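You operate a simulated robot arm through the tools that you are given. There is no shell and no other tool. Be economical: measure what you need, move in short steps, check, and stop when the job is done.

The job below is to be done with a simulated robot arm. You get a single attempt, and the scene is never put back.

## Task
Set the small burner's crooked cap straight and try the flame.
Fine: burners off and cool first; grate onto the short worktop and back on; a flame of seconds, then off.

It is judged by the outcome, as a careful person would: the job done as asked, and still so three seconds after it is handed in. It fails if anything else is knocked over, pushed out of place, dropped, spilled or broken. Lids that push on must go on centred and level and be pressed home; caps that screw on are set level and turned clockwise until they are tight.

## Robot
A 7-joint arm with a two-finger parallel gripper, fixed in place. Base frame: the origin is at the foot of the arm, x ahead of it, y to its left, z up; the work surface is at about z = 910. Readings come in mm, rad, newtons and seconds.
With the tool pointing down near the work surface it reaches from about 240 to 680 mm from the base axis. Its first joint turns from -1.152 to 1.152 rad. Payload 2.4 kg.
The tool frame sits at the grasp point between the pads (the TCP): z along the fingers, y along the line on which they close. The tips reach 30 mm beyond it. Largest opening 94 mm; finger width 28, thickness 10; the body of the gripper, 50 by 96 mm, starts 55 mm behind the TCP.
Orientation is that of the tool frame in the base frame, as [roll, pitch, yaw] about the fixed x, y, z axes, in that order (R = Rz(yaw) Ry(pitch) Rx(roll)). With the fingers straight down and closing along the base's y, the tool's x points along the base's -x, its y along +y and its z along -z.

## Interface
- The arm moves only by the tool play_rows. Its argument "steps" is a list of rows, each an object (a shift or turn left out is 0, a gripper value left out holds the last) with "slide": the shift along the tool's x, y, z in cm, a list of three; "turn": the turn, a rotation vector about the tool's x, y, z in rad, a list of three; "fingers": the closure, from 0 (fully open) to 1 (shut). In form: [{"slide": [x, y, z], "turn": [wx, wy, wz], "fingers": fingers}, ...]. A call has 1 to 12 rows; each row shifts and turns the commanded pose from where the row before left it, along the tool's axes as they then stand. Rows are played at 5 a second. More than 50 mm and 0.15 rad between two rows, or a gripper value outside its range, and nothing of the call is played. Where a pose cannot be reached the arm comes as near as it can. A force on the tool above 90 N (or 10 N above the force at the start of the call, whichever is more), or a blocked arm, ends the call early, and 0.2 s more pass. Each finger travels about 153 mm/s and halts on what it meets, pressing with about 30 N; the grip force reading is that of the motor and also rises with nothing between the fingers. The clock runs only during rows and for 0.2 s after the last one: add rows that do not move to give the fingers time. It gives the time, the measured TCP pose, the force on the tool (base axes), the opening and the grip force at its end, in the units of the frame above (readings bear some noise), with the torque about the TCP (base axes, N m) and any sound that the robot's microphone picked up, and new pictures: "views" is both (left out), scene, wrist or none.
- Cameras (640 x 400 px; columns grow to the right, rows downward): "scene" is fixed at [37.4, 478.8, 1434]; the picture's right is [-0.73, -0.68, 0.00], its down [-0.46, 0.49, -0.74] and it looks along [0.51, -0.54, -0.67] (base axes); focal length 314 px, centre (320, 200). "wrist" rides on the gripper at [76, 14, -102] in the tool frame; the picture's right is [-0.18, 0.98, 0.00], its down [-0.75, -0.14, -0.64] and it looks along [-0.63, -0.12, 0.77] (tool axes); focal length 243 px, centre (320, 200). There is no depth. A picture from a camera that has moved, and an enlarged one, comes with that camera's place and axes in the base frame and with its lens.
- enlarge(camera, box): a new picture of the part [left, top, right, bottom] of that camera's present view, enlarged. The clock stands still meanwhile.
- job_done(): hands the job in; it is judged then, once.

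Go step by step. Nothing tells you positions but the pictures and the camera data: compare them with the known pose of the tool, close in by small moves and look again before you grip or let go. The budget is 120 turns and 200 pictures, counting those below and the enlarged ones. Unless the task says otherwise, let go and move clear before handing in, and close with one line.

The tools are called after "Request:" as name(argument=value, ...) on one line, values as JSON. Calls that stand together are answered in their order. play_rows: Moves the arm, as the interface text tells. Its arguments: {"type":"object","properties":{"steps":{"type":"array","items":{"type":"object","properties":{"slide":{"type":"array","items":{"type":"number"}},"turn":{"type":"array","items":{"type":"number"}},"fingers":{"type":"number"}}}},"views":{"type":"string","enum":["both","scene","wrist","none"]}},"required":["steps"]} The other tools are called the same way: enlarge (camera, box) takes an enlarged picture of a part of a camera's view; job_done () hands the job in.

At the start:

```text
time: 0.0
ee_pos: [457.3, -68.6, 1135.0]
ee_rot: [3.139, 0.002, -3.141]
wrist_force: [1.1, -0.2, -0.2]
wrist_torque: [-0.01, -0.03, 0.01]
finger_gap: 93.9
grip_force: 0.1
```

scene: 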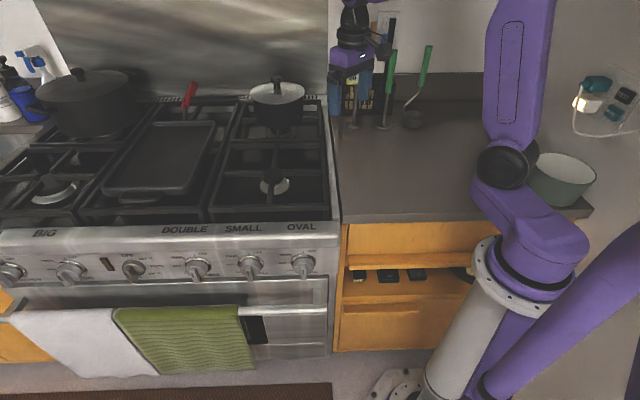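
wrist: 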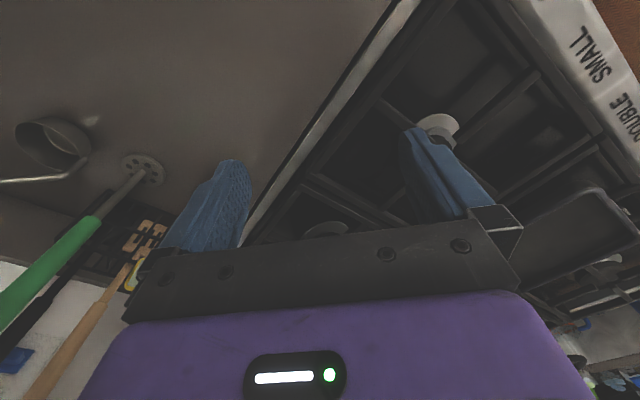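

The stove is to the arm's left, and the small burner sits at about (550, 115) under a grate section it shares with the rear burner, which has a pot on it. I'll enlarge the views of the grate, cap and knobs first.

Request:
enlarge(camera="scene", box=[200, 70, 350, 220])

Request:
enlarge(camera="scene", box=[170, 210, 350, 320])

Request:
enlarge(camera="scene", box=[0, 60, 240, 300])

Request:
enlarge(camera="scene", box=[320, 0, 640, 220])

```text
2.67 times, centred on (275, 145) of scene
camera zoom: at [37.4, 478.8, 1434.0], right [-0.73, -0.68, 0.0], down [-0.46, 0.49, -0.74], along [0.51, -0.54, -0.67], focal length 838 px, centre (440, 347)
```

zoom: 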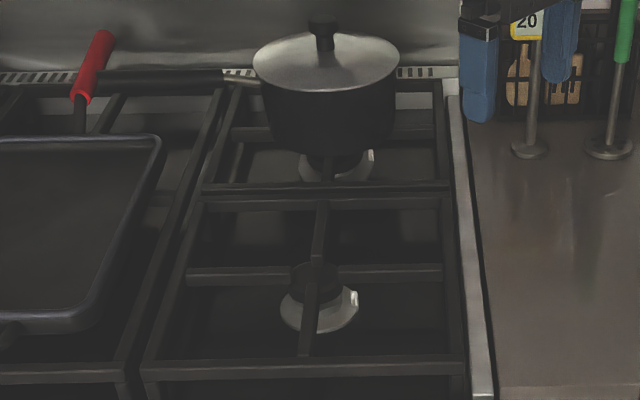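

```text
3.56 times, centred on (260, 265) of scene
camera zoom: at [37.4, 478.8, 1434.0], right [-0.73, -0.68, 0.0], down [-0.46, 0.49, -0.74], along [0.51, -0.54, -0.67], focal length 1118 px, centre (533, -31)
```

zoom: 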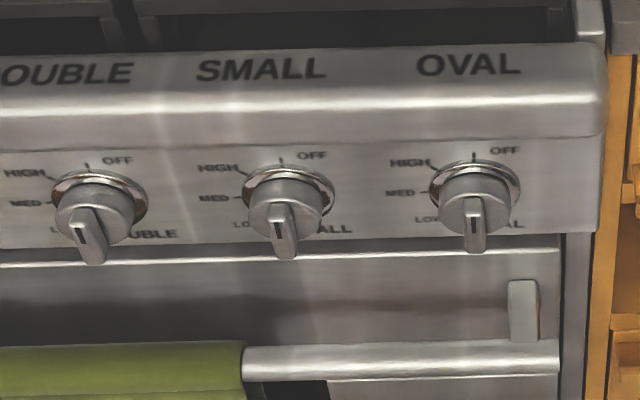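

```text
1.67 times, centred on (120, 180) of scene
camera zoom: at [37.4, 478.8, 1434.0], right [-0.73, -0.68, 0.0], down [-0.46, 0.49, -0.74], along [0.51, -0.54, -0.67], focal length 524 px, centre (653, 233)
```

zoom: 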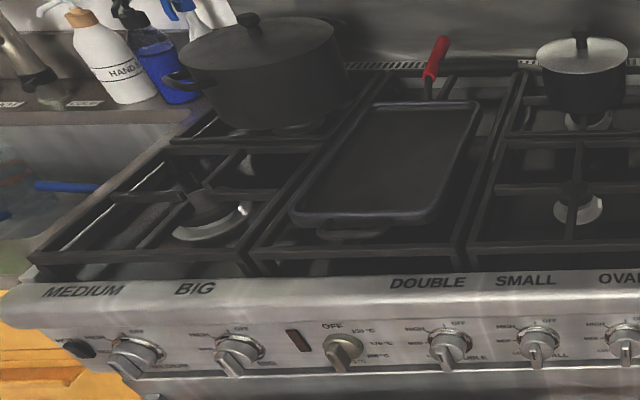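

```text
1.82 times, centred on (480, 110) of scene
camera zoom: at [37.4, 478.8, 1434.0], right [-0.73, -0.68, 0.0], down [-0.46, 0.49, -0.74], along [0.51, -0.54, -0.67], focal length 572 px, centre (29, 364)
```

zoom: 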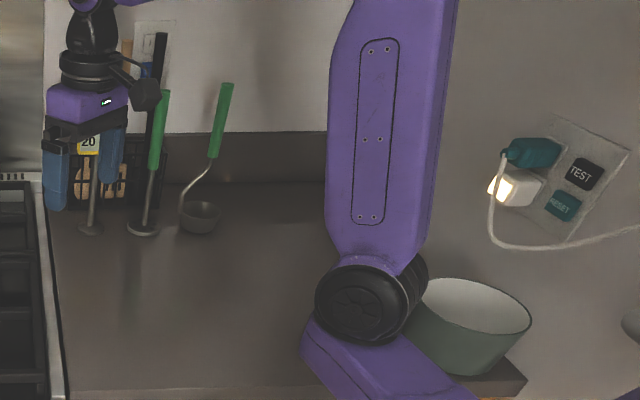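

Request:
enlarge(camera="scene", box=[170, 240, 250, 290])

Request:
enlarge(camera="scene", box=[230, 240, 330, 300])

Request:
enlarge(camera="scene", box=[0, 240, 160, 300])

Request:
enlarge(camera="scene", box=[240, 150, 310, 215])

```text
8.00 times, centred on (210, 265) of scene
camera zoom: at [37.4, 478.8, 1434.0], right [-0.73, -0.68, 0.0], down [-0.46, 0.49, -0.74], along [0.51, -0.54, -0.67], focal length 2515 px, centre (1200, -320)
```

zoom: 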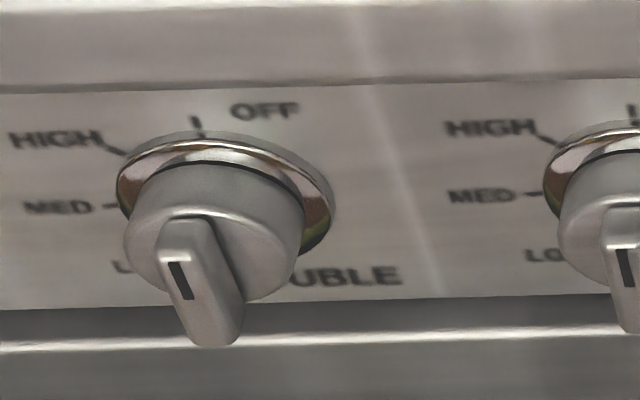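

```text
6.40 times, centred on (280, 270) of scene
camera zoom: at [37.4, 478.8, 1434.0], right [-0.73, -0.68, 0.0], down [-0.46, 0.49, -0.74], along [0.51, -0.54, -0.67], focal length 2012 px, centre (576, -248)
```

zoom: 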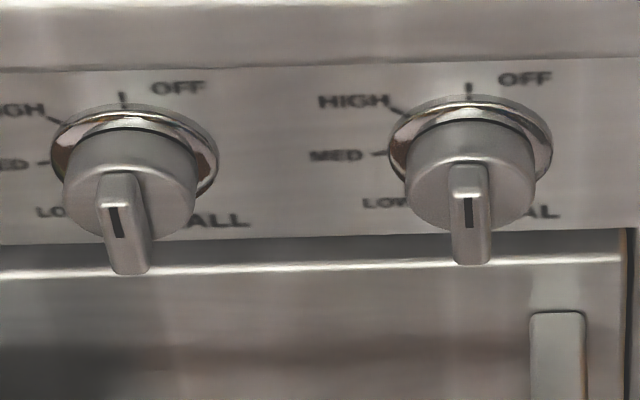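

```text
4.00 times, centred on (80, 270) of scene
camera zoom: at [37.4, 478.8, 1434.0], right [-0.73, -0.68, 0.0], down [-0.46, 0.49, -0.74], along [0.51, -0.54, -0.67], focal length 1257 px, centre (1280, -80)
```

zoom: 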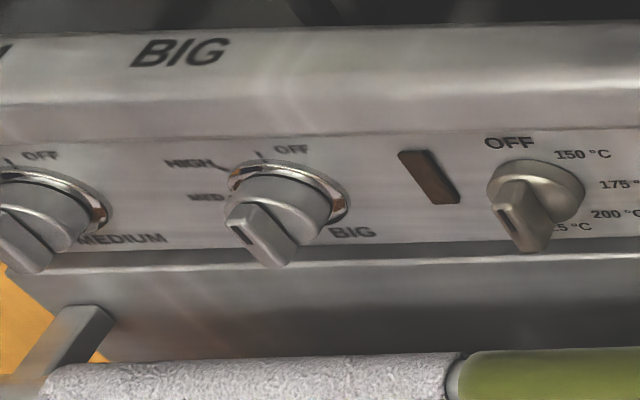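

```text
6.15 times, centred on (275, 182) of scene
camera zoom: at [37.4, 478.8, 1434.0], right [-0.73, -0.68, 0.0], down [-0.46, 0.49, -0.74], along [0.51, -0.54, -0.67], focal length 1934 px, centre (597, 308)
```

zoom: 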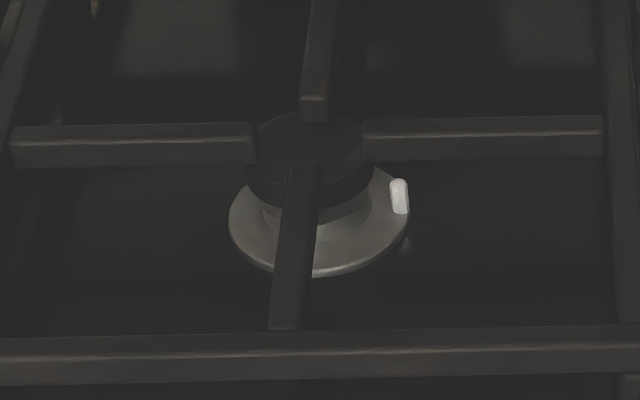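

All the knobs read OFF, and the front-right grate is a separate piece with four fingers pointing in over the small burner. I'll turn the wrist by 45° to line up with the stove and look at the burner from the wrist camera.

Request:
play_rows(steps=[{"turn": [0, 0, 0.131]}, {"turn": [0, 0, 0.131]}, {"turn": [0, 0, 0.131]}, {"turn": [0, 0, 0.131]}, {"turn": [0, 0, 0.131]}, {"turn": [0, 0, 0.131]}, {"slide": [2.4, 3.9, 1.1]}, {"slide": [2.4, 3.9, 1.1]}, {"slide": [2.4, 3.9, 1.1]}, {"slide": [2.4, 3.9, 1.1]}, {"slide": [2.4, 3.9, 1.1]}, {}], views="both")

```text
time: 2.6
ee_pos: [510.0, 155.8, 1078.0]
ee_rot: [-3.141, 0.0, 2.354]
wrist_force: [0.0, -0.1, 0.3]
wrist_torque: [-0.03, 0.01, 0.01]
finger_gap: 94.0
grip_force: 0.1
camera wrist: at [466.5, 219.8, 1179.4], right [0.83, 0.56, 0.0], down [0.43, -0.63, 0.64], along [0.36, -0.53, -0.77], focal length 243 px, centre (320, 200)
```

scene: 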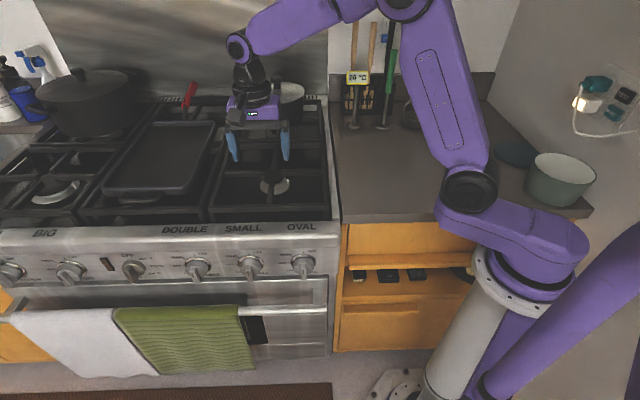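
wrist: 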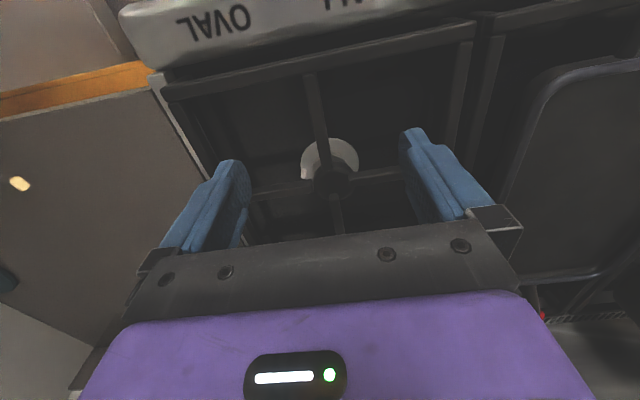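

Request:
enlarge(camera="wrist", box=[240, 100, 420, 240])

Request:
enlarge(camera="wrist", box=[150, 0, 500, 240])

```text
2.86 times, centred on (330, 170) of wrist
camera zoom: at [466.5, 219.8, 1179.4], right [0.83, 0.56, 0.0], down [0.43, -0.63, 0.64], along [0.36, -0.53, -0.77], focal length 693 px, centre (291, 286)
```

zoom: 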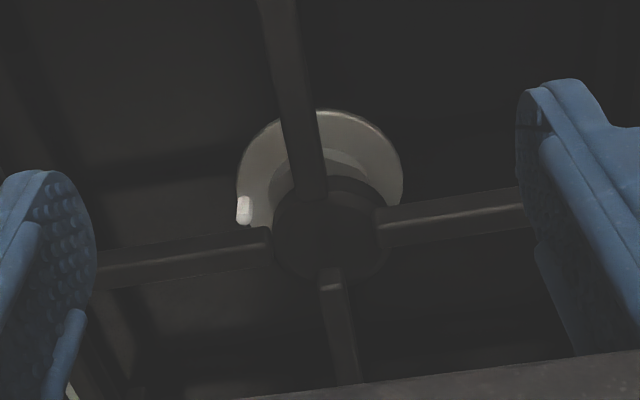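

```text
1.67 times, centred on (325, 120) of wrist
camera zoom: at [466.5, 219.8, 1179.4], right [0.83, 0.56, 0.0], down [0.43, -0.63, 0.64], along [0.36, -0.53, -0.77], focal length 404 px, centre (312, 333)
```

zoom: 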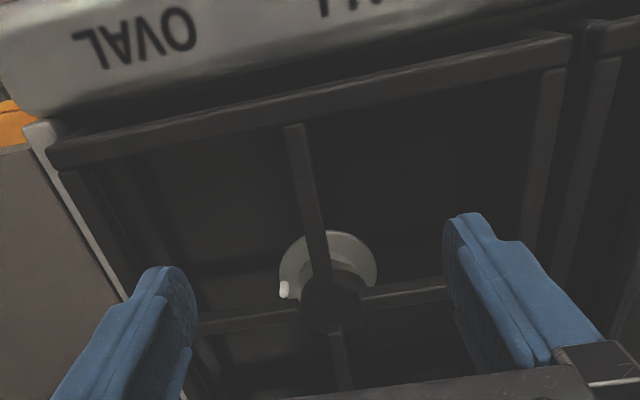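

From the two views, the finger tops are at z≈950 and the grate centre at about (568, 91). The cap has slid about 20 mm to the rear. I'll move above the front finger, just outside its tip, and look again before descending.

Request:
play_rows(steps=[{"slide": [-2.4, -0.24, 2.0]}, {"slide": [-2.36, -0.24, 2.0]}, {"slide": [0, 0, 3.0], "fingers": 0.25}, {}], views="both")

Request:
enlarge(camera="scene", box=[200, 100, 340, 230])

Request:
enlarge(camera="wrist", box=[200, 0, 480, 220])

```text
time: 3.6
ee_pos: [540.1, 115.4, 1009.6]
ee_rot: [3.141, -0.001, 2.356]
wrist_force: [0.3, 0.5, 0.0]
wrist_torque: [-0.02, -0.01, 0.02]
finger_gap: 70.4
grip_force: 0.2
camera wrist: at [496.9, 181.1, 1112.5], right [0.83, 0.56, 0.0], down [0.43, -0.63, 0.64], along [0.36, -0.53, -0.77], focal length 243 px, centre (320, 200)
```

scene: 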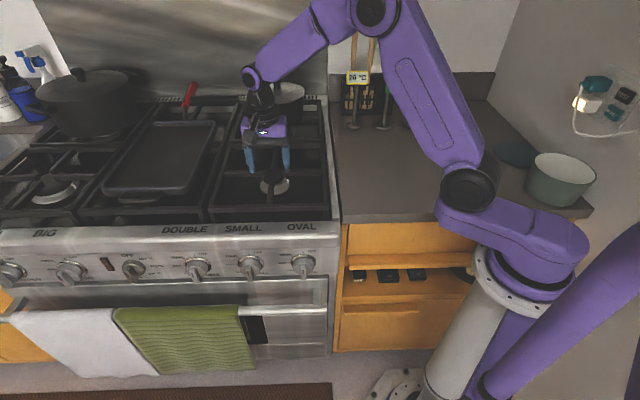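
wrist: 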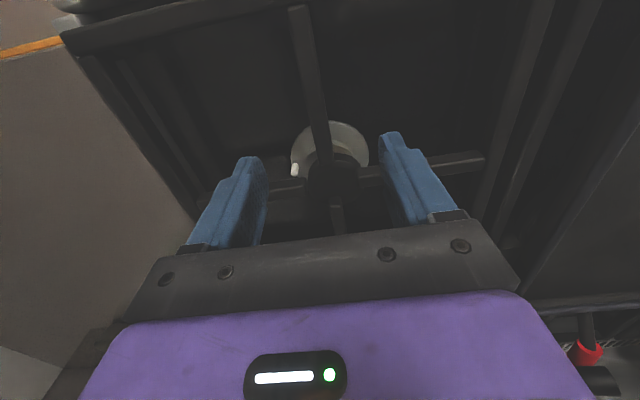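

```text
3.08 times, centred on (270, 165) of scene
camera zoom: at [37.4, 478.8, 1434.0], right [-0.73, -0.68, 0.0], down [-0.46, 0.49, -0.74], along [0.51, -0.54, -0.67], focal length 967 px, centre (474, 308)
```

zoom: 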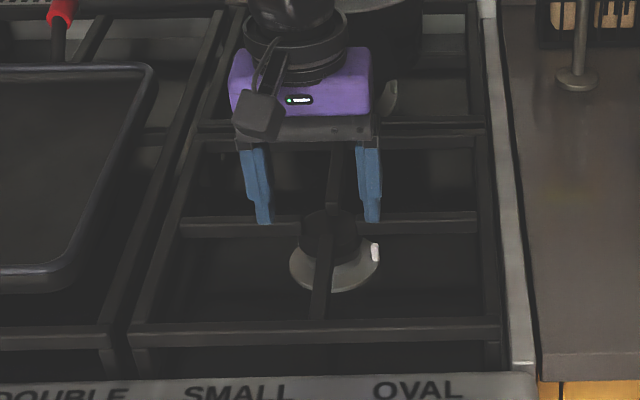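

```text
1.82 times, centred on (340, 110) of wrist
camera zoom: at [496.9, 181.1, 1112.5], right [0.83, 0.56, 0.0], down [0.43, -0.63, 0.64], along [0.36, -0.53, -0.77], focal length 441 px, centre (284, 364)
```

zoom: 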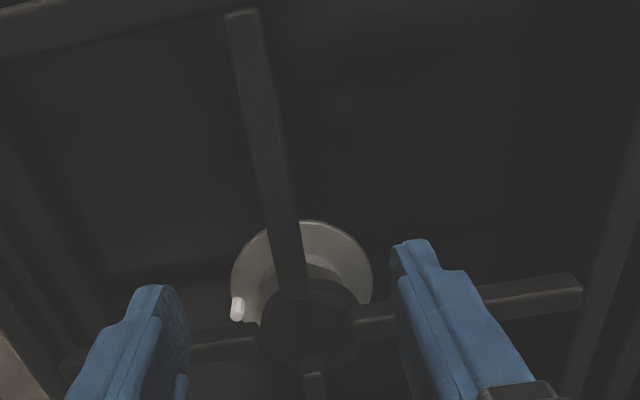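

Request:
play_rows(steps=[{"slide": [0, 0.2, 2.0], "fingers": 0.4}, {"slide": [0, 0, 2.0]}, {"slide": [0, 0, 1.6]}, {}], views="both")

Request:
enlarge(camera="scene", box=[220, 130, 320, 230])

Request:
enlarge(camera="wrist", box=[200, 0, 480, 220])

```text
time: 4.6
ee_pos: [541.3, 117.4, 951.4]
ee_rot: [3.141, 0.0, 2.356]
wrist_force: [0.7, -0.6, -0.2]
wrist_torque: [-0.02, 0.01, -0.01]
finger_gap: 56.6
grip_force: 0.2
camera wrist: at [498.6, 182.0, 1054.3], right [0.83, 0.56, 0.0], down [0.43, -0.63, 0.64], along [0.36, -0.53, -0.77], focal length 243 px, centre (320, 200)
```

scene: 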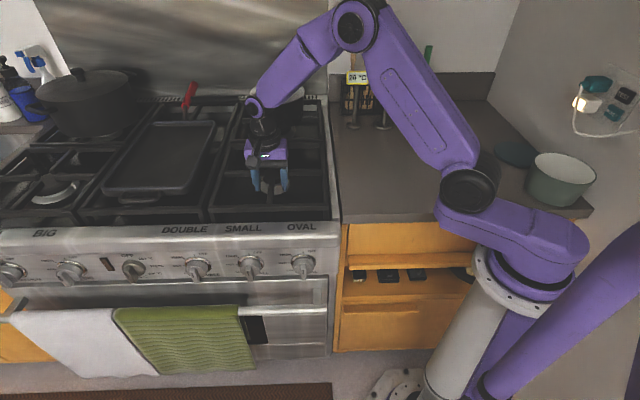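
wrist: 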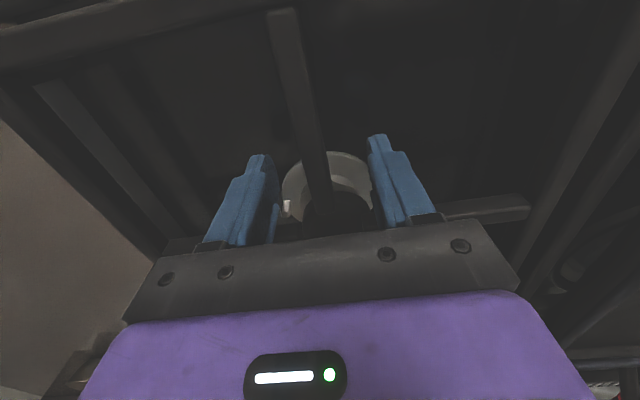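

```text
4.00 times, centred on (270, 180) of scene
camera zoom: at [37.4, 478.8, 1434.0], right [-0.73, -0.68, 0.0], down [-0.46, 0.49, -0.74], along [0.51, -0.54, -0.67], focal length 1257 px, centre (520, 280)
```

zoom: 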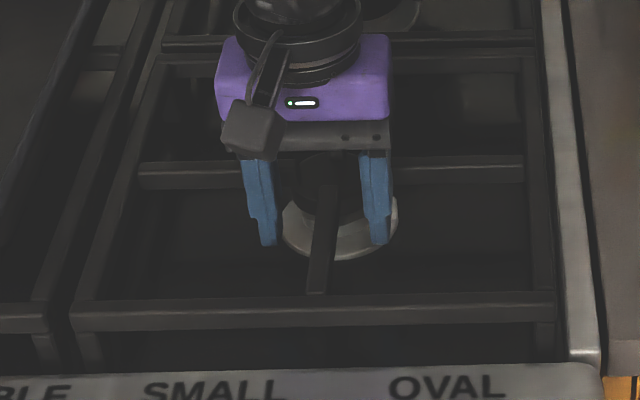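

```text
1.82 times, centred on (340, 110) of wrist
camera zoom: at [498.6, 182.0, 1054.3], right [0.83, 0.56, 0.0], down [0.43, -0.63, 0.64], along [0.36, -0.53, -0.77], focal length 441 px, centre (284, 364)
```

zoom: 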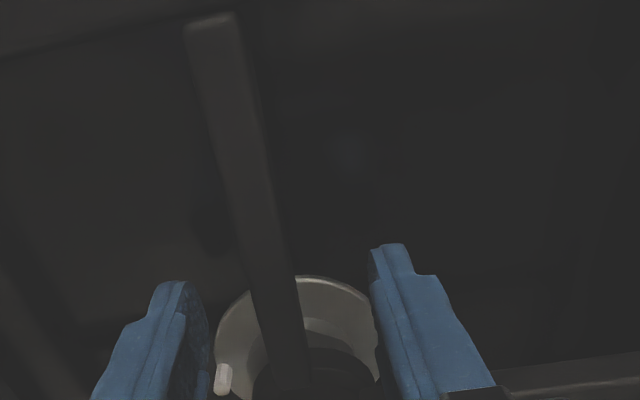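

Request:
play_rows(steps=[{"fingers": 0.6}, {"fingers": 0.75}, {"fingers": 0.9}, {"fingers": 1.0}, {}], views="wrist")

Request:
enlarge(camera="scene", box=[220, 130, 320, 230])

```text
time: 5.8
ee_pos: [541.9, 117.1, 951.1]
ee_rot: [-3.14, 0.0, 2.355]
wrist_force: [-2.6, -1.3, 1.2]
wrist_torque: [0.28, 0.32, 0.0]
finger_gap: 12.8
grip_force: 30.1
camera wrist: at [498.5, 181.9, 1054.6], right [0.83, 0.56, 0.0], down [0.43, -0.63, 0.64], along [0.36, -0.53, -0.77], focal length 243 px, centre (320, 200)
```

wrist: 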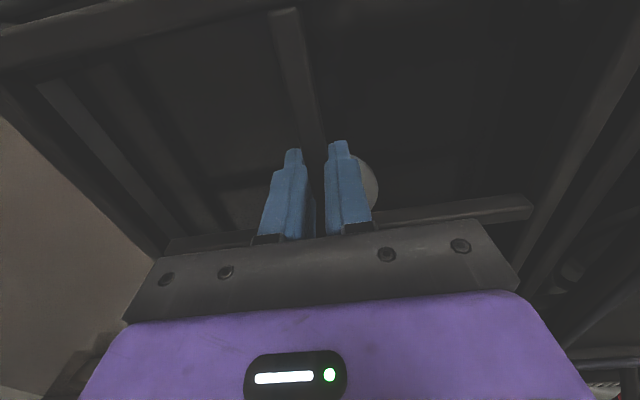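

```text
4.00 times, centred on (270, 180) of scene
camera zoom: at [37.3, 478.7, 1434.0], right [-0.73, -0.68, 0.0], down [-0.46, 0.49, -0.74], along [0.51, -0.54, -0.67], focal length 1257 px, centre (520, 280)
```

zoom: 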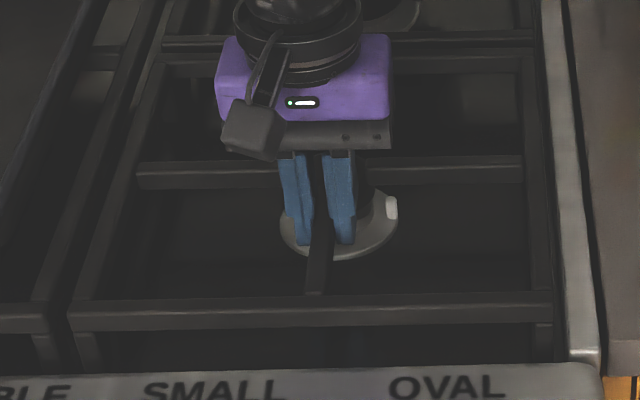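

The front finger is gripped at 12.8 mm. I'll try a small lift and watch the weight and any tilt.

Request:
play_rows(steps=[{"slide": [0, 0, -0.4]}, {"slide": [0, 0, -0.6]}, {"slide": [0, 0, -1.0]}, {}], views="wrist")

Request:
enlarge(camera="scene", box=[190, 90, 350, 240])

```text
time: 6.8
ee_pos: [541.4, 119.2, 973.9]
ee_rot: [3.141, -0.001, 2.356]
wrist_force: [0.1, 0.1, -6.8]
wrist_torque: [0.23, 0.26, 0.02]
finger_gap: 12.6
grip_force: 30.2
camera wrist: at [497.8, 182.6, 1076.2], right [0.83, 0.56, 0.0], down [0.43, -0.63, 0.64], along [0.36, -0.53, -0.77], focal length 243 px, centre (320, 200)
```

wrist: 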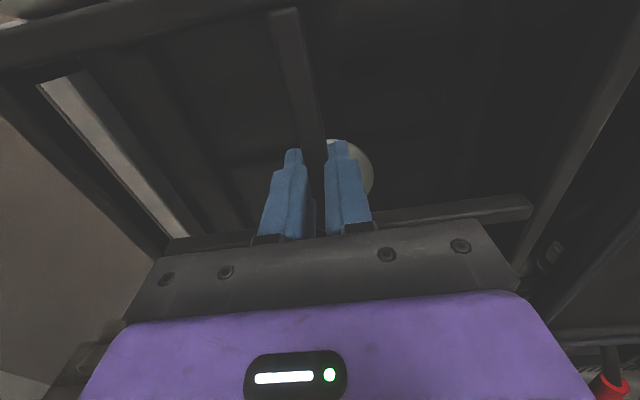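

```text
2.67 times, centred on (270, 165) of scene
camera zoom: at [37.5, 478.8, 1434.0], right [-0.73, -0.68, 0.0], down [-0.46, 0.49, -0.74], along [0.51, -0.54, -0.67], focal length 838 px, centre (453, 293)
```

zoom: 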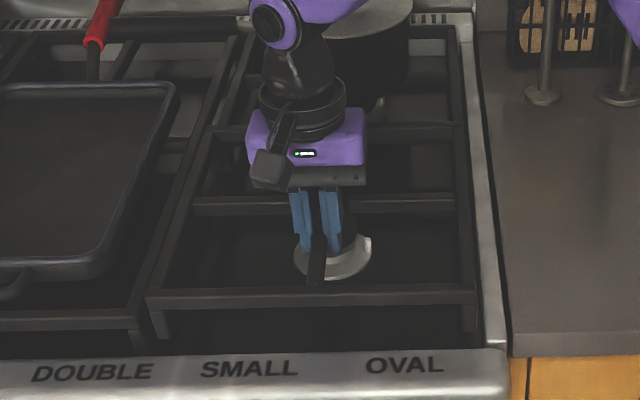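

It lifts level at about 0.7 kg. I'll raise it, carry it right over the clear worktop, and look before lowering.

Request:
play_rows(steps=[{"slide": [0, 0, -3]}, {"slide": [0, 0, -3]}, {"slide": [0, -3.0, 0]}, {"slide": [0, -4.0, 0]}, {"slide": [0, -4.4, 0]}, {"slide": [0, -4.4, 0]}, {"slide": [0, -4.4, 0]}, {"slide": [-0.8, -4.4, 0]}, {"slide": [-1.5, -4.1, 0]}, {"slide": [-1.5, -3.5, 0]}, {"slide": [-0.55, -2.5, 0]}, {}], views="both")

```text
time: 9.4
ee_pos: [325.8, -158.7, 1032.5]
ee_rot: [3.141, 0.0, 2.354]
wrist_force: [-0.2, 0.5, -7.2]
wrist_torque: [0.29, 0.26, 0.01]
finger_gap: 12.8
grip_force: 30.0
camera wrist: at [281.9, -94.4, 1134.5], right [0.83, 0.56, 0.0], down [0.43, -0.63, 0.64], along [0.36, -0.53, -0.77], focal length 243 px, centre (320, 200)
```

scene: 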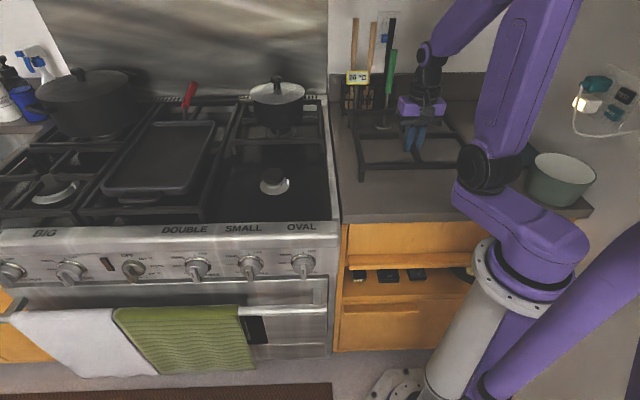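
wrist: 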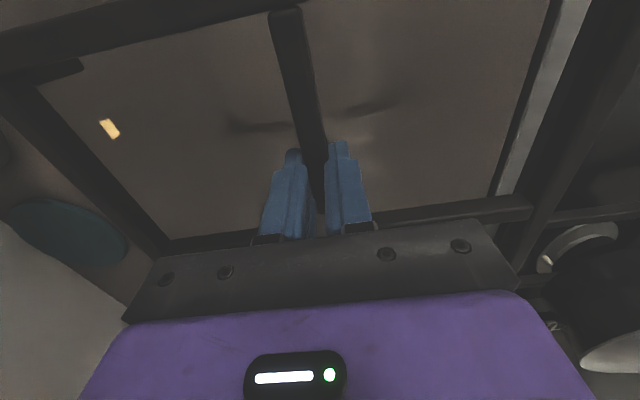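

Request:
enlarge(camera="scene", box=[330, 60, 610, 230])

Request:
enlarge(camera="wrist", box=[0, 0, 320, 300])

```text
2.29 times, centred on (470, 145) of scene
camera zoom: at [37.5, 478.7, 1434.0], right [-0.73, -0.68, 0.0], down [-0.46, 0.49, -0.74], along [0.51, -0.54, -0.67], focal length 718 px, centre (-23, 326)
```

zoom: 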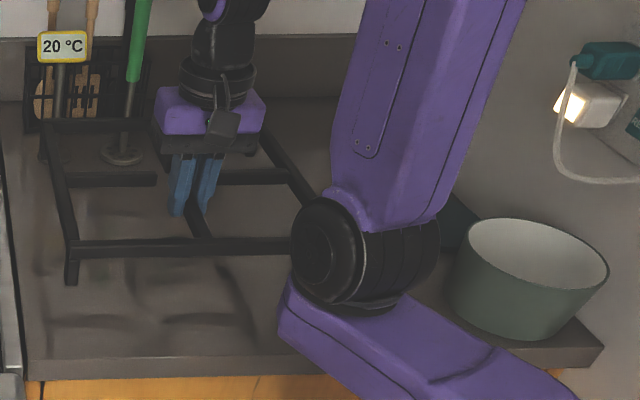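

```text
1.33 times, centred on (160, 150) of wrist
camera zoom: at [281.9, -94.4, 1134.5], right [0.83, 0.56, 0.0], down [0.43, -0.63, 0.64], along [0.36, -0.53, -0.77], focal length 324 px, centre (533, 267)
```

zoom: 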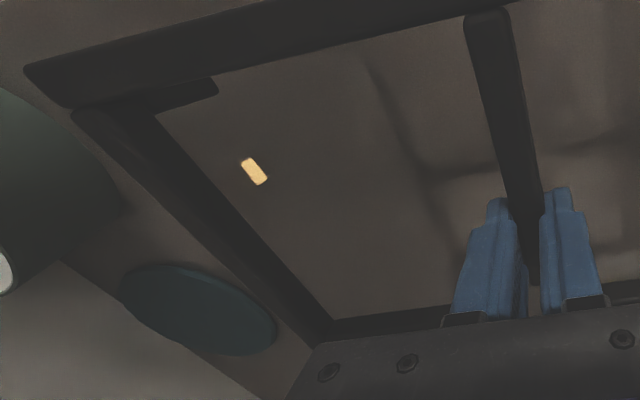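

The worktop is clear under it; the teal lid and bowl are well to the right. I'll shift 3 cm further in, away from my elbow, and lower until I feel contact.

Request:
play_rows(steps=[{"slide": [-3.0, 0, 0]}, {"slide": [0, 0, 2.0]}, {"slide": [0, 0, 2.0]}, {"slide": [0, 0, 1.0]}, {}], views="wrist")

Request:
enlarge(camera="scene", box=[330, 60, 610, 230])

```text
time: 10.6
ee_pos: [347.2, -180.5, 982.9]
ee_rot: [3.141, 0.0, 2.355]
wrist_force: [-0.1, -1.6, -7.0]
wrist_torque: [0.27, 0.23, 0.01]
finger_gap: 13.0
grip_force: 29.7
camera wrist: at [304.6, -115.5, 1086.1], right [0.83, 0.56, 0.0], down [0.43, -0.63, 0.64], along [0.36, -0.53, -0.77], focal length 243 px, centre (320, 200)
```

wrist: 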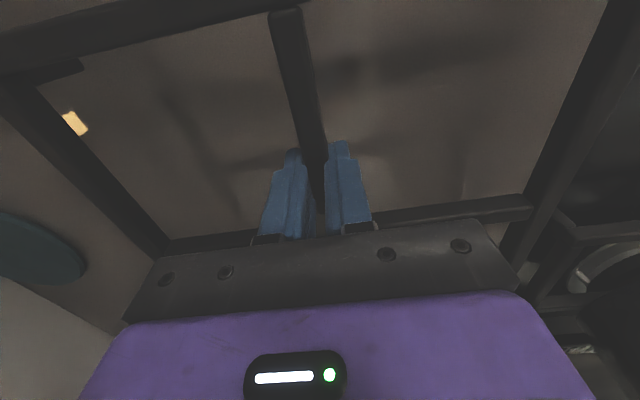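

```text
2.29 times, centred on (470, 145) of scene
camera zoom: at [37.5, 478.8, 1434.0], right [-0.73, -0.68, 0.0], down [-0.46, 0.49, -0.74], along [0.51, -0.54, -0.67], focal length 718 px, centre (-23, 326)
```

zoom: 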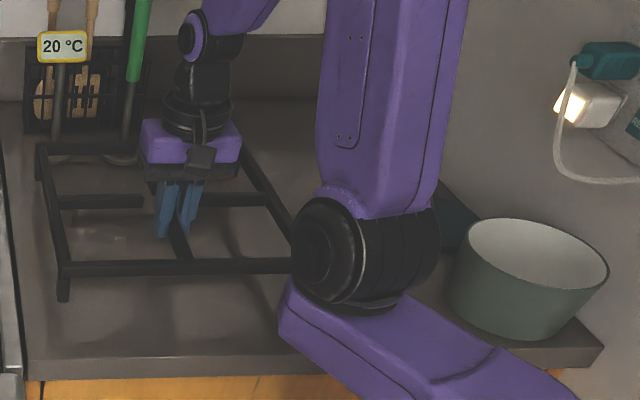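

Request:
play_rows(steps=[{"slide": [0, 0, 0.4]}, {"slide": [0, 0, 0.4]}, {"slide": [0, 0, 0.3]}, {"slide": [0, 0, 0.3]}, {}], views="none")

Request:
enlarge(camera="scene", box=[330, 100, 490, 210])

```text
time: 11.8
ee_pos: [347.1, -179.9, 970.0]
ee_rot: [3.14, 0.0, 2.357]
wrist_force: [0.3, 0.1, -7.2]
wrist_torque: [0.27, 0.23, 0.0]
finger_gap: 13.0
grip_force: 30.0
```

```text
3.64 times, centred on (410, 155) of scene
camera zoom: at [37.5, 478.8, 1434.0], right [-0.73, -0.68, 0.0], down [-0.46, 0.49, -0.74], along [0.51, -0.54, -0.67], focal length 1143 px, centre (-7, 364)
```

zoom: 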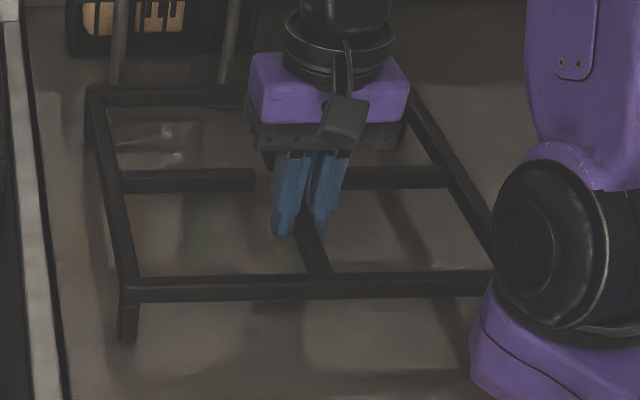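

Request:
play_rows(steps=[{"slide": [0, 0, 0.3]}, {"slide": [0, 0, 0.2]}, {"slide": [0, 0, 0.2]}, {"slide": [0, 0, 0.2]}, {}], views="none")

```text
time: 12.8
ee_pos: [348.1, -180.8, 965.7]
ee_rot: [-3.141, 0.001, 2.353]
wrist_force: [-5.8, 2.4, 22.9]
wrist_torque: [0.38, 0.57, -0.04]
finger_gap: 12.9
grip_force: 29.7
stopped in row 4: the force on the tool passed its limit at 102 N (the readings are from after the stop); the commanded pose is now the measured one
```

The grate's feet are on the worktop, with the TCP at about 966. I'll open slowly, rise clear and look.

Request:
play_rows(steps=[{"fingers": 0.8}, {"fingers": 0.6}, {"fingers": 0.45}, {}, {"slide": [0, 0, -3]}, {"slide": [0, 0, -4]}, {"slide": [0, 0, -4]}, {}], views="both")

Request:
enlarge(camera="scene", box=[330, 60, 610, 230])

Request:
enlarge(camera="scene", box=[240, 150, 310, 215])

```text
time: 14.6
ee_pos: [346.8, -180.9, 1075.8]
ee_rot: [-3.14, 0.003, 2.354]
wrist_force: [-1.0, 0.7, 0.6]
wrist_torque: [-0.03, -0.04, 0.03]
finger_gap: 52.1
grip_force: 0.0
camera wrist: at [303.7, -115.6, 1177.5], right [0.83, 0.56, 0.0], down [0.43, -0.63, 0.64], along [0.36, -0.53, -0.76], focal length 243 px, centre (320, 200)
```

scene: 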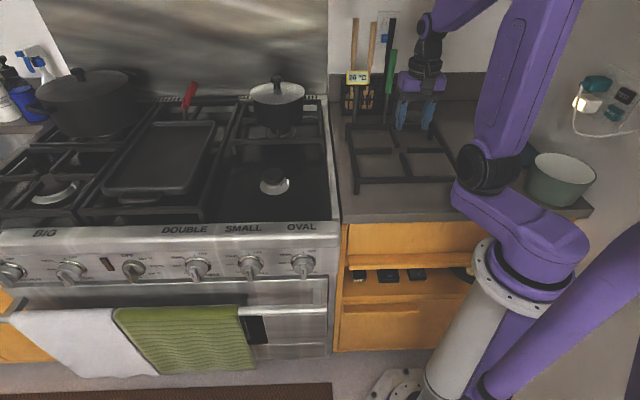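
wrist: 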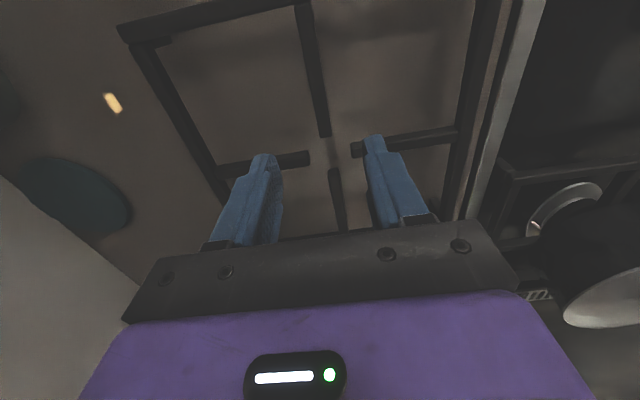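

```text
2.29 times, centred on (470, 145) of scene
camera zoom: at [37.4, 478.8, 1434.0], right [-0.73, -0.68, 0.0], down [-0.46, 0.49, -0.74], along [0.51, -0.54, -0.67], focal length 718 px, centre (-23, 326)
```

zoom: 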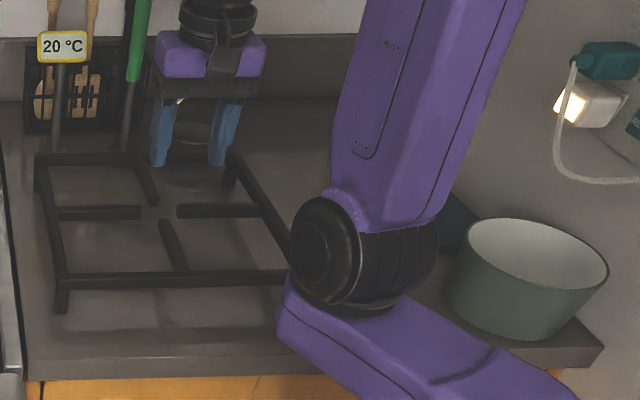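

```text
6.15 times, centred on (275, 182) of scene
camera zoom: at [37.4, 478.8, 1434.0], right [-0.73, -0.68, 0.0], down [-0.46, 0.49, -0.74], along [0.51, -0.54, -0.67], focal length 1934 px, centre (597, 308)
```

zoom: 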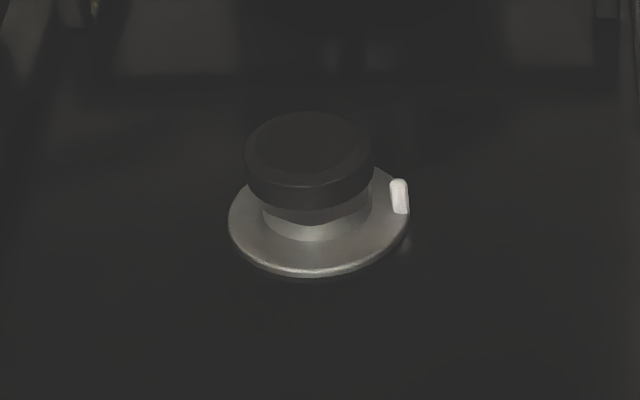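

The grate stands safely on the worktop, and the cap is clearly shifted to the rear and tilted. I'll go back over the burner for a closer look.

Request:
play_rows(steps=[{"slide": [1.3, 4.4, 0]}, {"slide": [1.3, 4.4, 0]}, {"slide": [1.3, 4.4, 0]}, {"slide": [1.3, 4.4, 0]}, {"slide": [1.3, 4.4, 0]}, {"slide": [1.3, 4.4, 0]}, {"slide": [1.3, 4.4, 0]}, {"slide": [1.4, 4.1, 0], "fingers": 0}, {"slide": [0, 0, 3]}, {"slide": [0, 0, 3]}, {}], views="wrist")

Request:
enlarge(camera="wrist", box=[240, 60, 420, 220])

```text
time: 16.9
ee_pos: [521.5, 138.1, 1013.1]
ee_rot: [-3.141, 0.004, 2.355]
wrist_force: [-0.3, 0.5, -0.6]
wrist_torque: [0.0, 0.01, 0.01]
finger_gap: 94.0
grip_force: 0.1
camera wrist: at [478.5, 202.6, 1115.8], right [0.83, 0.56, 0.0], down [0.43, -0.63, 0.64], along [0.36, -0.53, -0.76], focal length 243 px, centre (320, 200)
```

wrist: 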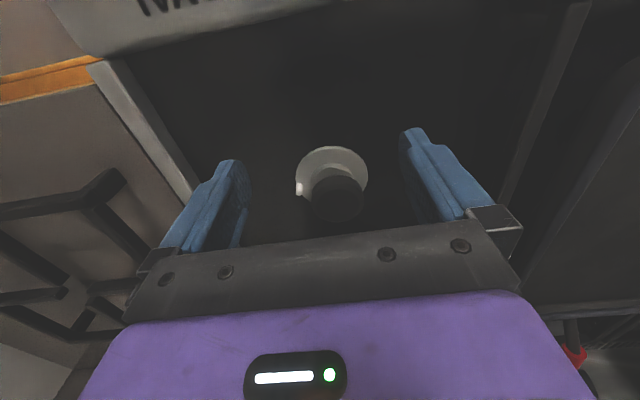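

```text
2.50 times, centred on (330, 140) of wrist
camera zoom: at [478.5, 202.6, 1115.8], right [0.83, 0.56, 0.0], down [0.43, -0.63, 0.64], along [0.36, -0.53, -0.76], focal length 606 px, centre (295, 350)
```

zoom: 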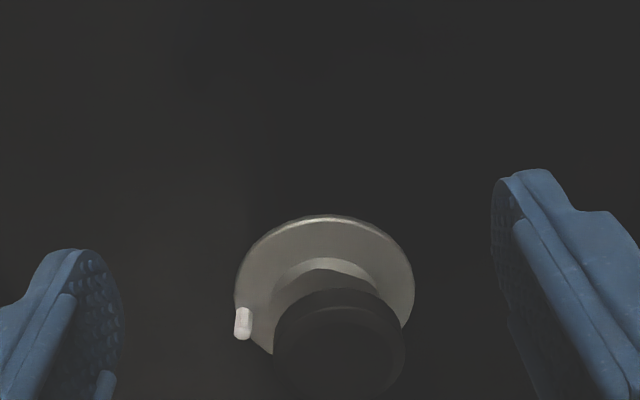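

Request:
enlarge(camera="wrist", box=[275, 135, 385, 235])

Request:
enlarge(camera="scene", box=[250, 160, 300, 200])

```text
4.00 times, centred on (330, 185) of wrist
camera zoom: at [478.5, 202.6, 1115.8], right [0.83, 0.56, 0.0], down [0.43, -0.63, 0.64], along [0.36, -0.53, -0.76], focal length 970 px, centre (280, 260)
```

zoom: 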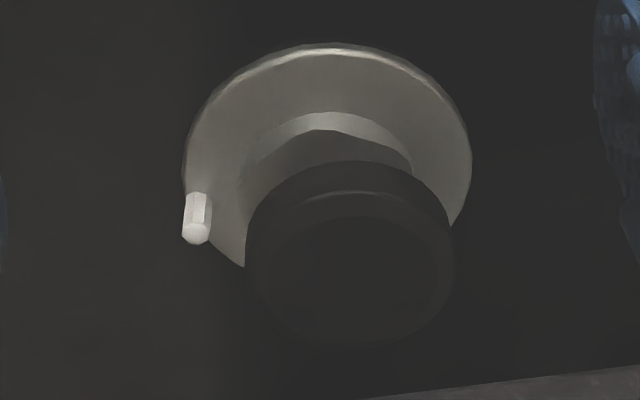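

```text
10.00 times, centred on (275, 180) of scene
camera zoom: at [37.4, 478.8, 1434.0], right [-0.73, -0.68, 0.0], down [-0.46, 0.49, -0.74], along [0.51, -0.54, -0.67], focal length 3143 px, centre (770, 400)
```

zoom: 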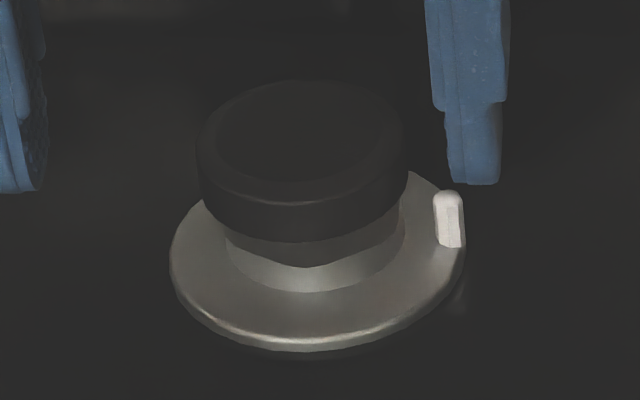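

Request:
play_rows(steps=[{"slide": [0, 0, 3.0]}, {"turn": [0, -0.15, 0]}, {"turn": [0, -0.15, 0]}, {"turn": [0, -0.15, 0]}, {}], views="wrist")

Request:
enlarge(camera="wrist", box=[270, 70, 400, 170])

```text
time: 18.1
ee_pos: [522.1, 139.7, 983.6]
ee_rot: [3.14, 0.454, 2.356]
wrist_force: [-0.5, -0.5, 0.5]
wrist_torque: [-0.02, 0.01, 0.01]
finger_gap: 93.8
grip_force: 0.2
camera wrist: at [453.1, 231.1, 1042.7], right [0.81, 0.58, 0.08], down [0.18, -0.38, 0.91], along [0.55, -0.72, -0.41], focal length 243 px, centre (320, 200)
```

wrist: 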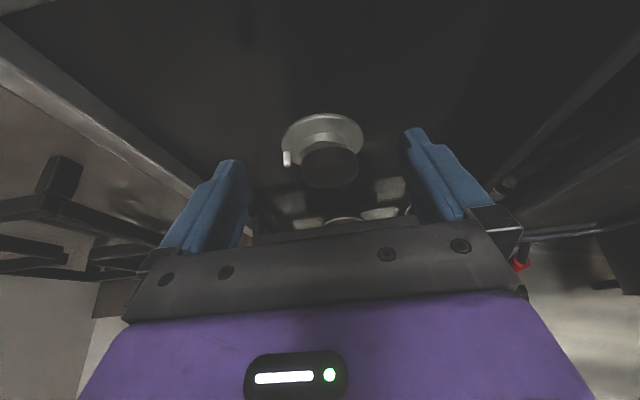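

```text
4.00 times, centred on (335, 120) of wrist
camera zoom: at [453.1, 231.1, 1042.7], right [0.81, 0.58, 0.08], down [0.18, -0.38, 0.91], along [0.55, -0.72, -0.41], focal length 970 px, centre (260, 520)
```

zoom: 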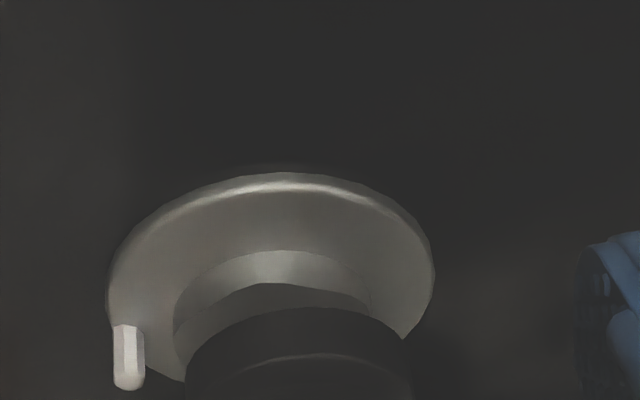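

Request:
enlarge(camera="wrist", box=[270, 100, 380, 200])

```text
4.00 times, centred on (325, 150) of wrist
camera zoom: at [453.1, 231.1, 1042.7], right [0.81, 0.58, 0.08], down [0.18, -0.38, 0.91], along [0.55, -0.72, -0.41], focal length 970 px, centre (300, 400)
```

zoom: 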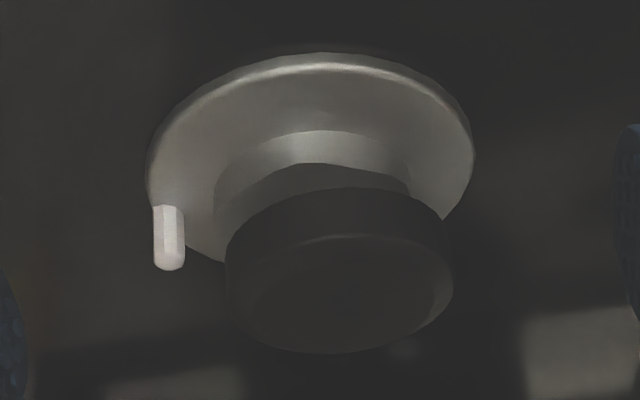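

The cap looks essentially level but sits 15–22 mm toward the rear of the burner. The igniter stands to the right, so I'll untilt and turn the wrist 90° to grip the cap front-to-rear, clear of it.

Request:
play_rows(steps=[{"turn": [0, 0.15, 0]}, {"turn": [0, 0.15, 0]}, {"turn": [0, 0.15, 0]}, {"slide": [0, 0, -4]}, {"turn": [0, 0, -0.143]}, {"turn": [0, 0, -0.143]}, {"turn": [0, 0, -0.143]}, {"turn": [0, 0, -0.143]}, {"turn": [0, 0, -0.143]}, {"turn": [0, 0, -0.143]}, {"turn": [0, 0, -0.143]}, {"turn": [0, 0, -0.143]}], views="none")

Request:
play_rows(steps=[{"turn": [0, 0, -0.143]}, {"turn": [0, 0, -0.143]}, {"turn": [0, 0, -0.141]}, {}], views="both")

```text
time: 20.8
ee_pos: [522.1, 141.2, 1024.4]
ee_rot: [-3.14, 0.002, -2.782]
wrist_force: [-0.7, -0.4, 0.5]
wrist_torque: [-0.01, 0.02, 0.01]
finger_gap: 94.2
grip_force: 0.1
```

```text
time: 21.8
ee_pos: [521.3, 140.2, 1023.9]
ee_rot: [-3.139, 0.0, -2.356]
wrist_force: [0.2, 0.0, 0.4]
wrist_torque: [0.02, -0.01, -0.01]
finger_gap: 93.8
grip_force: 0.1
camera wrist: at [458.3, 97.3, 1125.7], right [-0.57, 0.82, 0.0], down [0.63, 0.43, 0.64], along [0.53, 0.36, -0.77], focal length 243 px, centre (320, 200)
```

scene: 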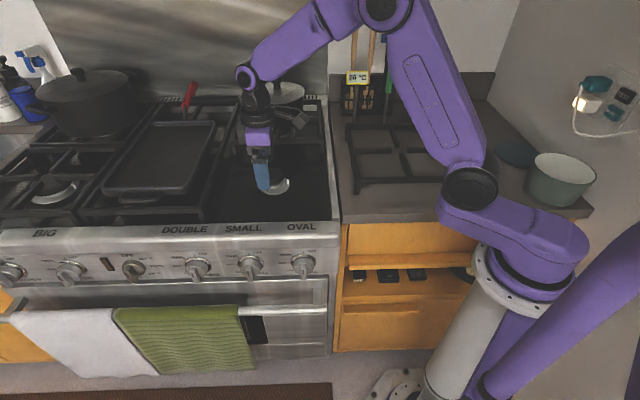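
wrist: 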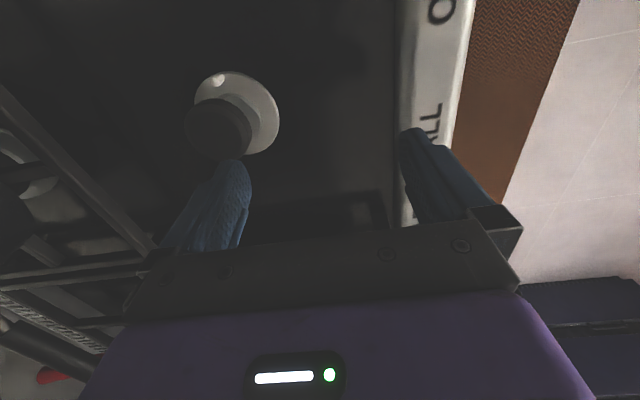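

Request:
enlarge(camera="wrist", box=[180, 60, 290, 165])

```text
3.81 times, centred on (235, 112) of wrist
camera zoom: at [458.3, 97.3, 1125.7], right [-0.57, 0.82, 0.0], down [0.63, 0.43, 0.64], along [0.53, 0.36, -0.77], focal length 924 px, centre (644, 533)
```

zoom: 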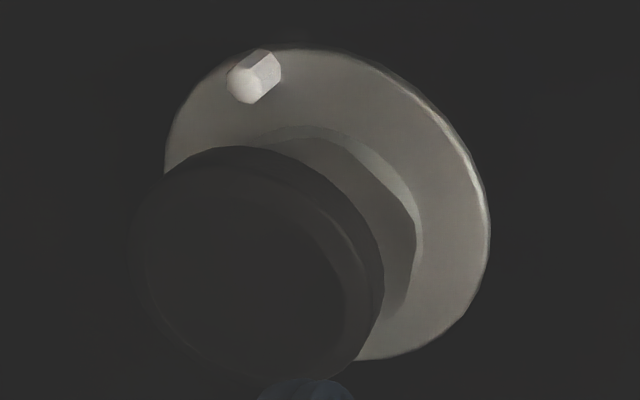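

Request:
play_rows(steps=[{"slide": [0, -4.5, 0], "fingers": 0.15}, {"slide": [-0.1, -4.5, 0]}, {"slide": [0, 0, 4]}, {}], views="both")

Request:
enlarge(camera="wrist", box=[230, 60, 430, 240])

Request:
enlarge(camera="scene", box=[240, 130, 310, 210])

```text
time: 22.8
ee_pos: [588.5, 78.4, 982.3]
ee_rot: [-3.137, 0.002, -2.358]
wrist_force: [-0.7, 0.7, 0.4]
wrist_torque: [0.04, 0.01, 0.01]
finger_gap: 79.9
grip_force: 0.1
camera wrist: at [523.9, 34.2, 1084.1], right [-0.56, 0.83, 0.0], down [0.63, 0.43, 0.64], along [0.53, 0.36, -0.77], focal length 243 px, centre (320, 200)
```

scene: 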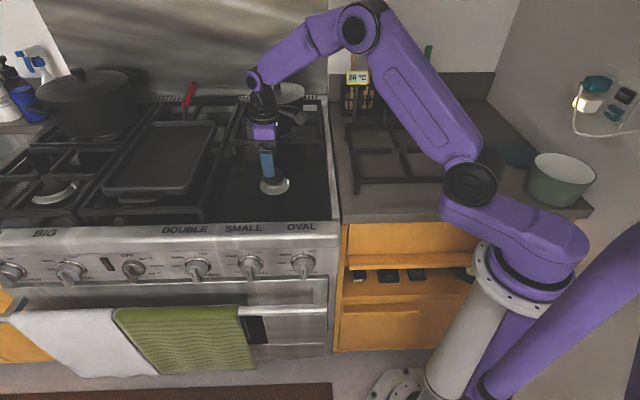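
wrist: 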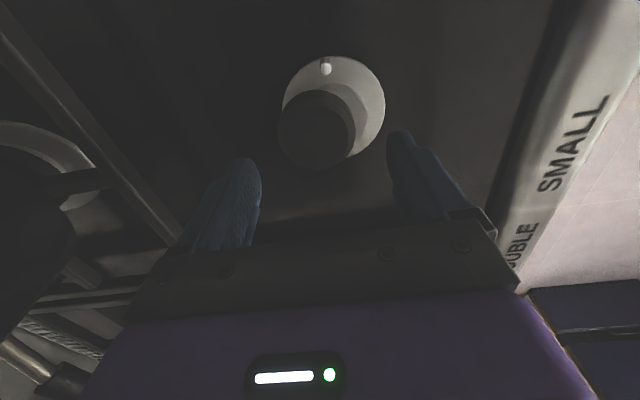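

```text
2.22 times, centred on (330, 150) of wrist
camera zoom: at [523.9, 34.2, 1084.1], right [-0.56, 0.83, 0.0], down [0.63, 0.43, 0.64], along [0.53, 0.36, -0.77], focal length 539 px, centre (298, 311)
```

zoom: 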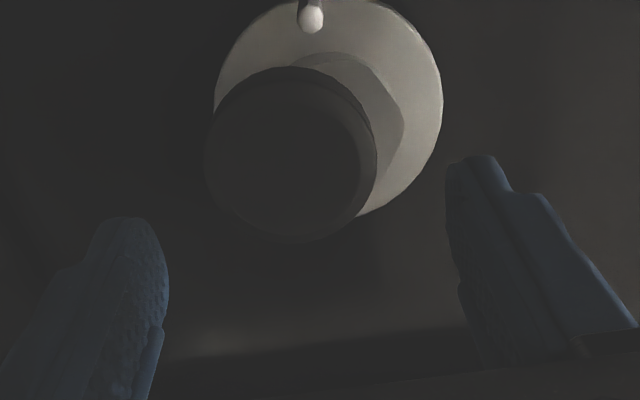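

```text
5.00 times, centred on (275, 170) of scene
camera zoom: at [37.4, 478.8, 1434.0], right [-0.73, -0.68, 0.0], down [-0.46, 0.49, -0.74], along [0.51, -0.54, -0.67], focal length 1572 px, centre (545, 350)
```

zoom: 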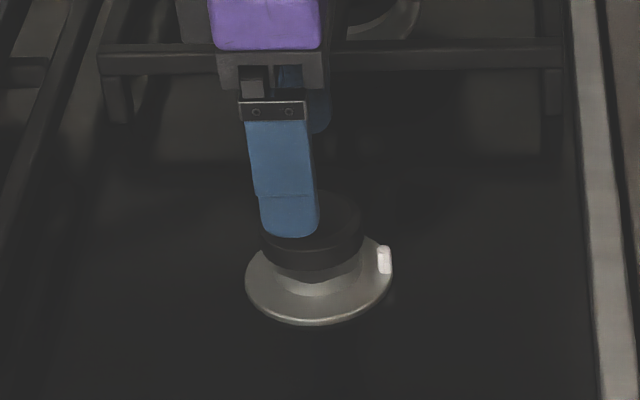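

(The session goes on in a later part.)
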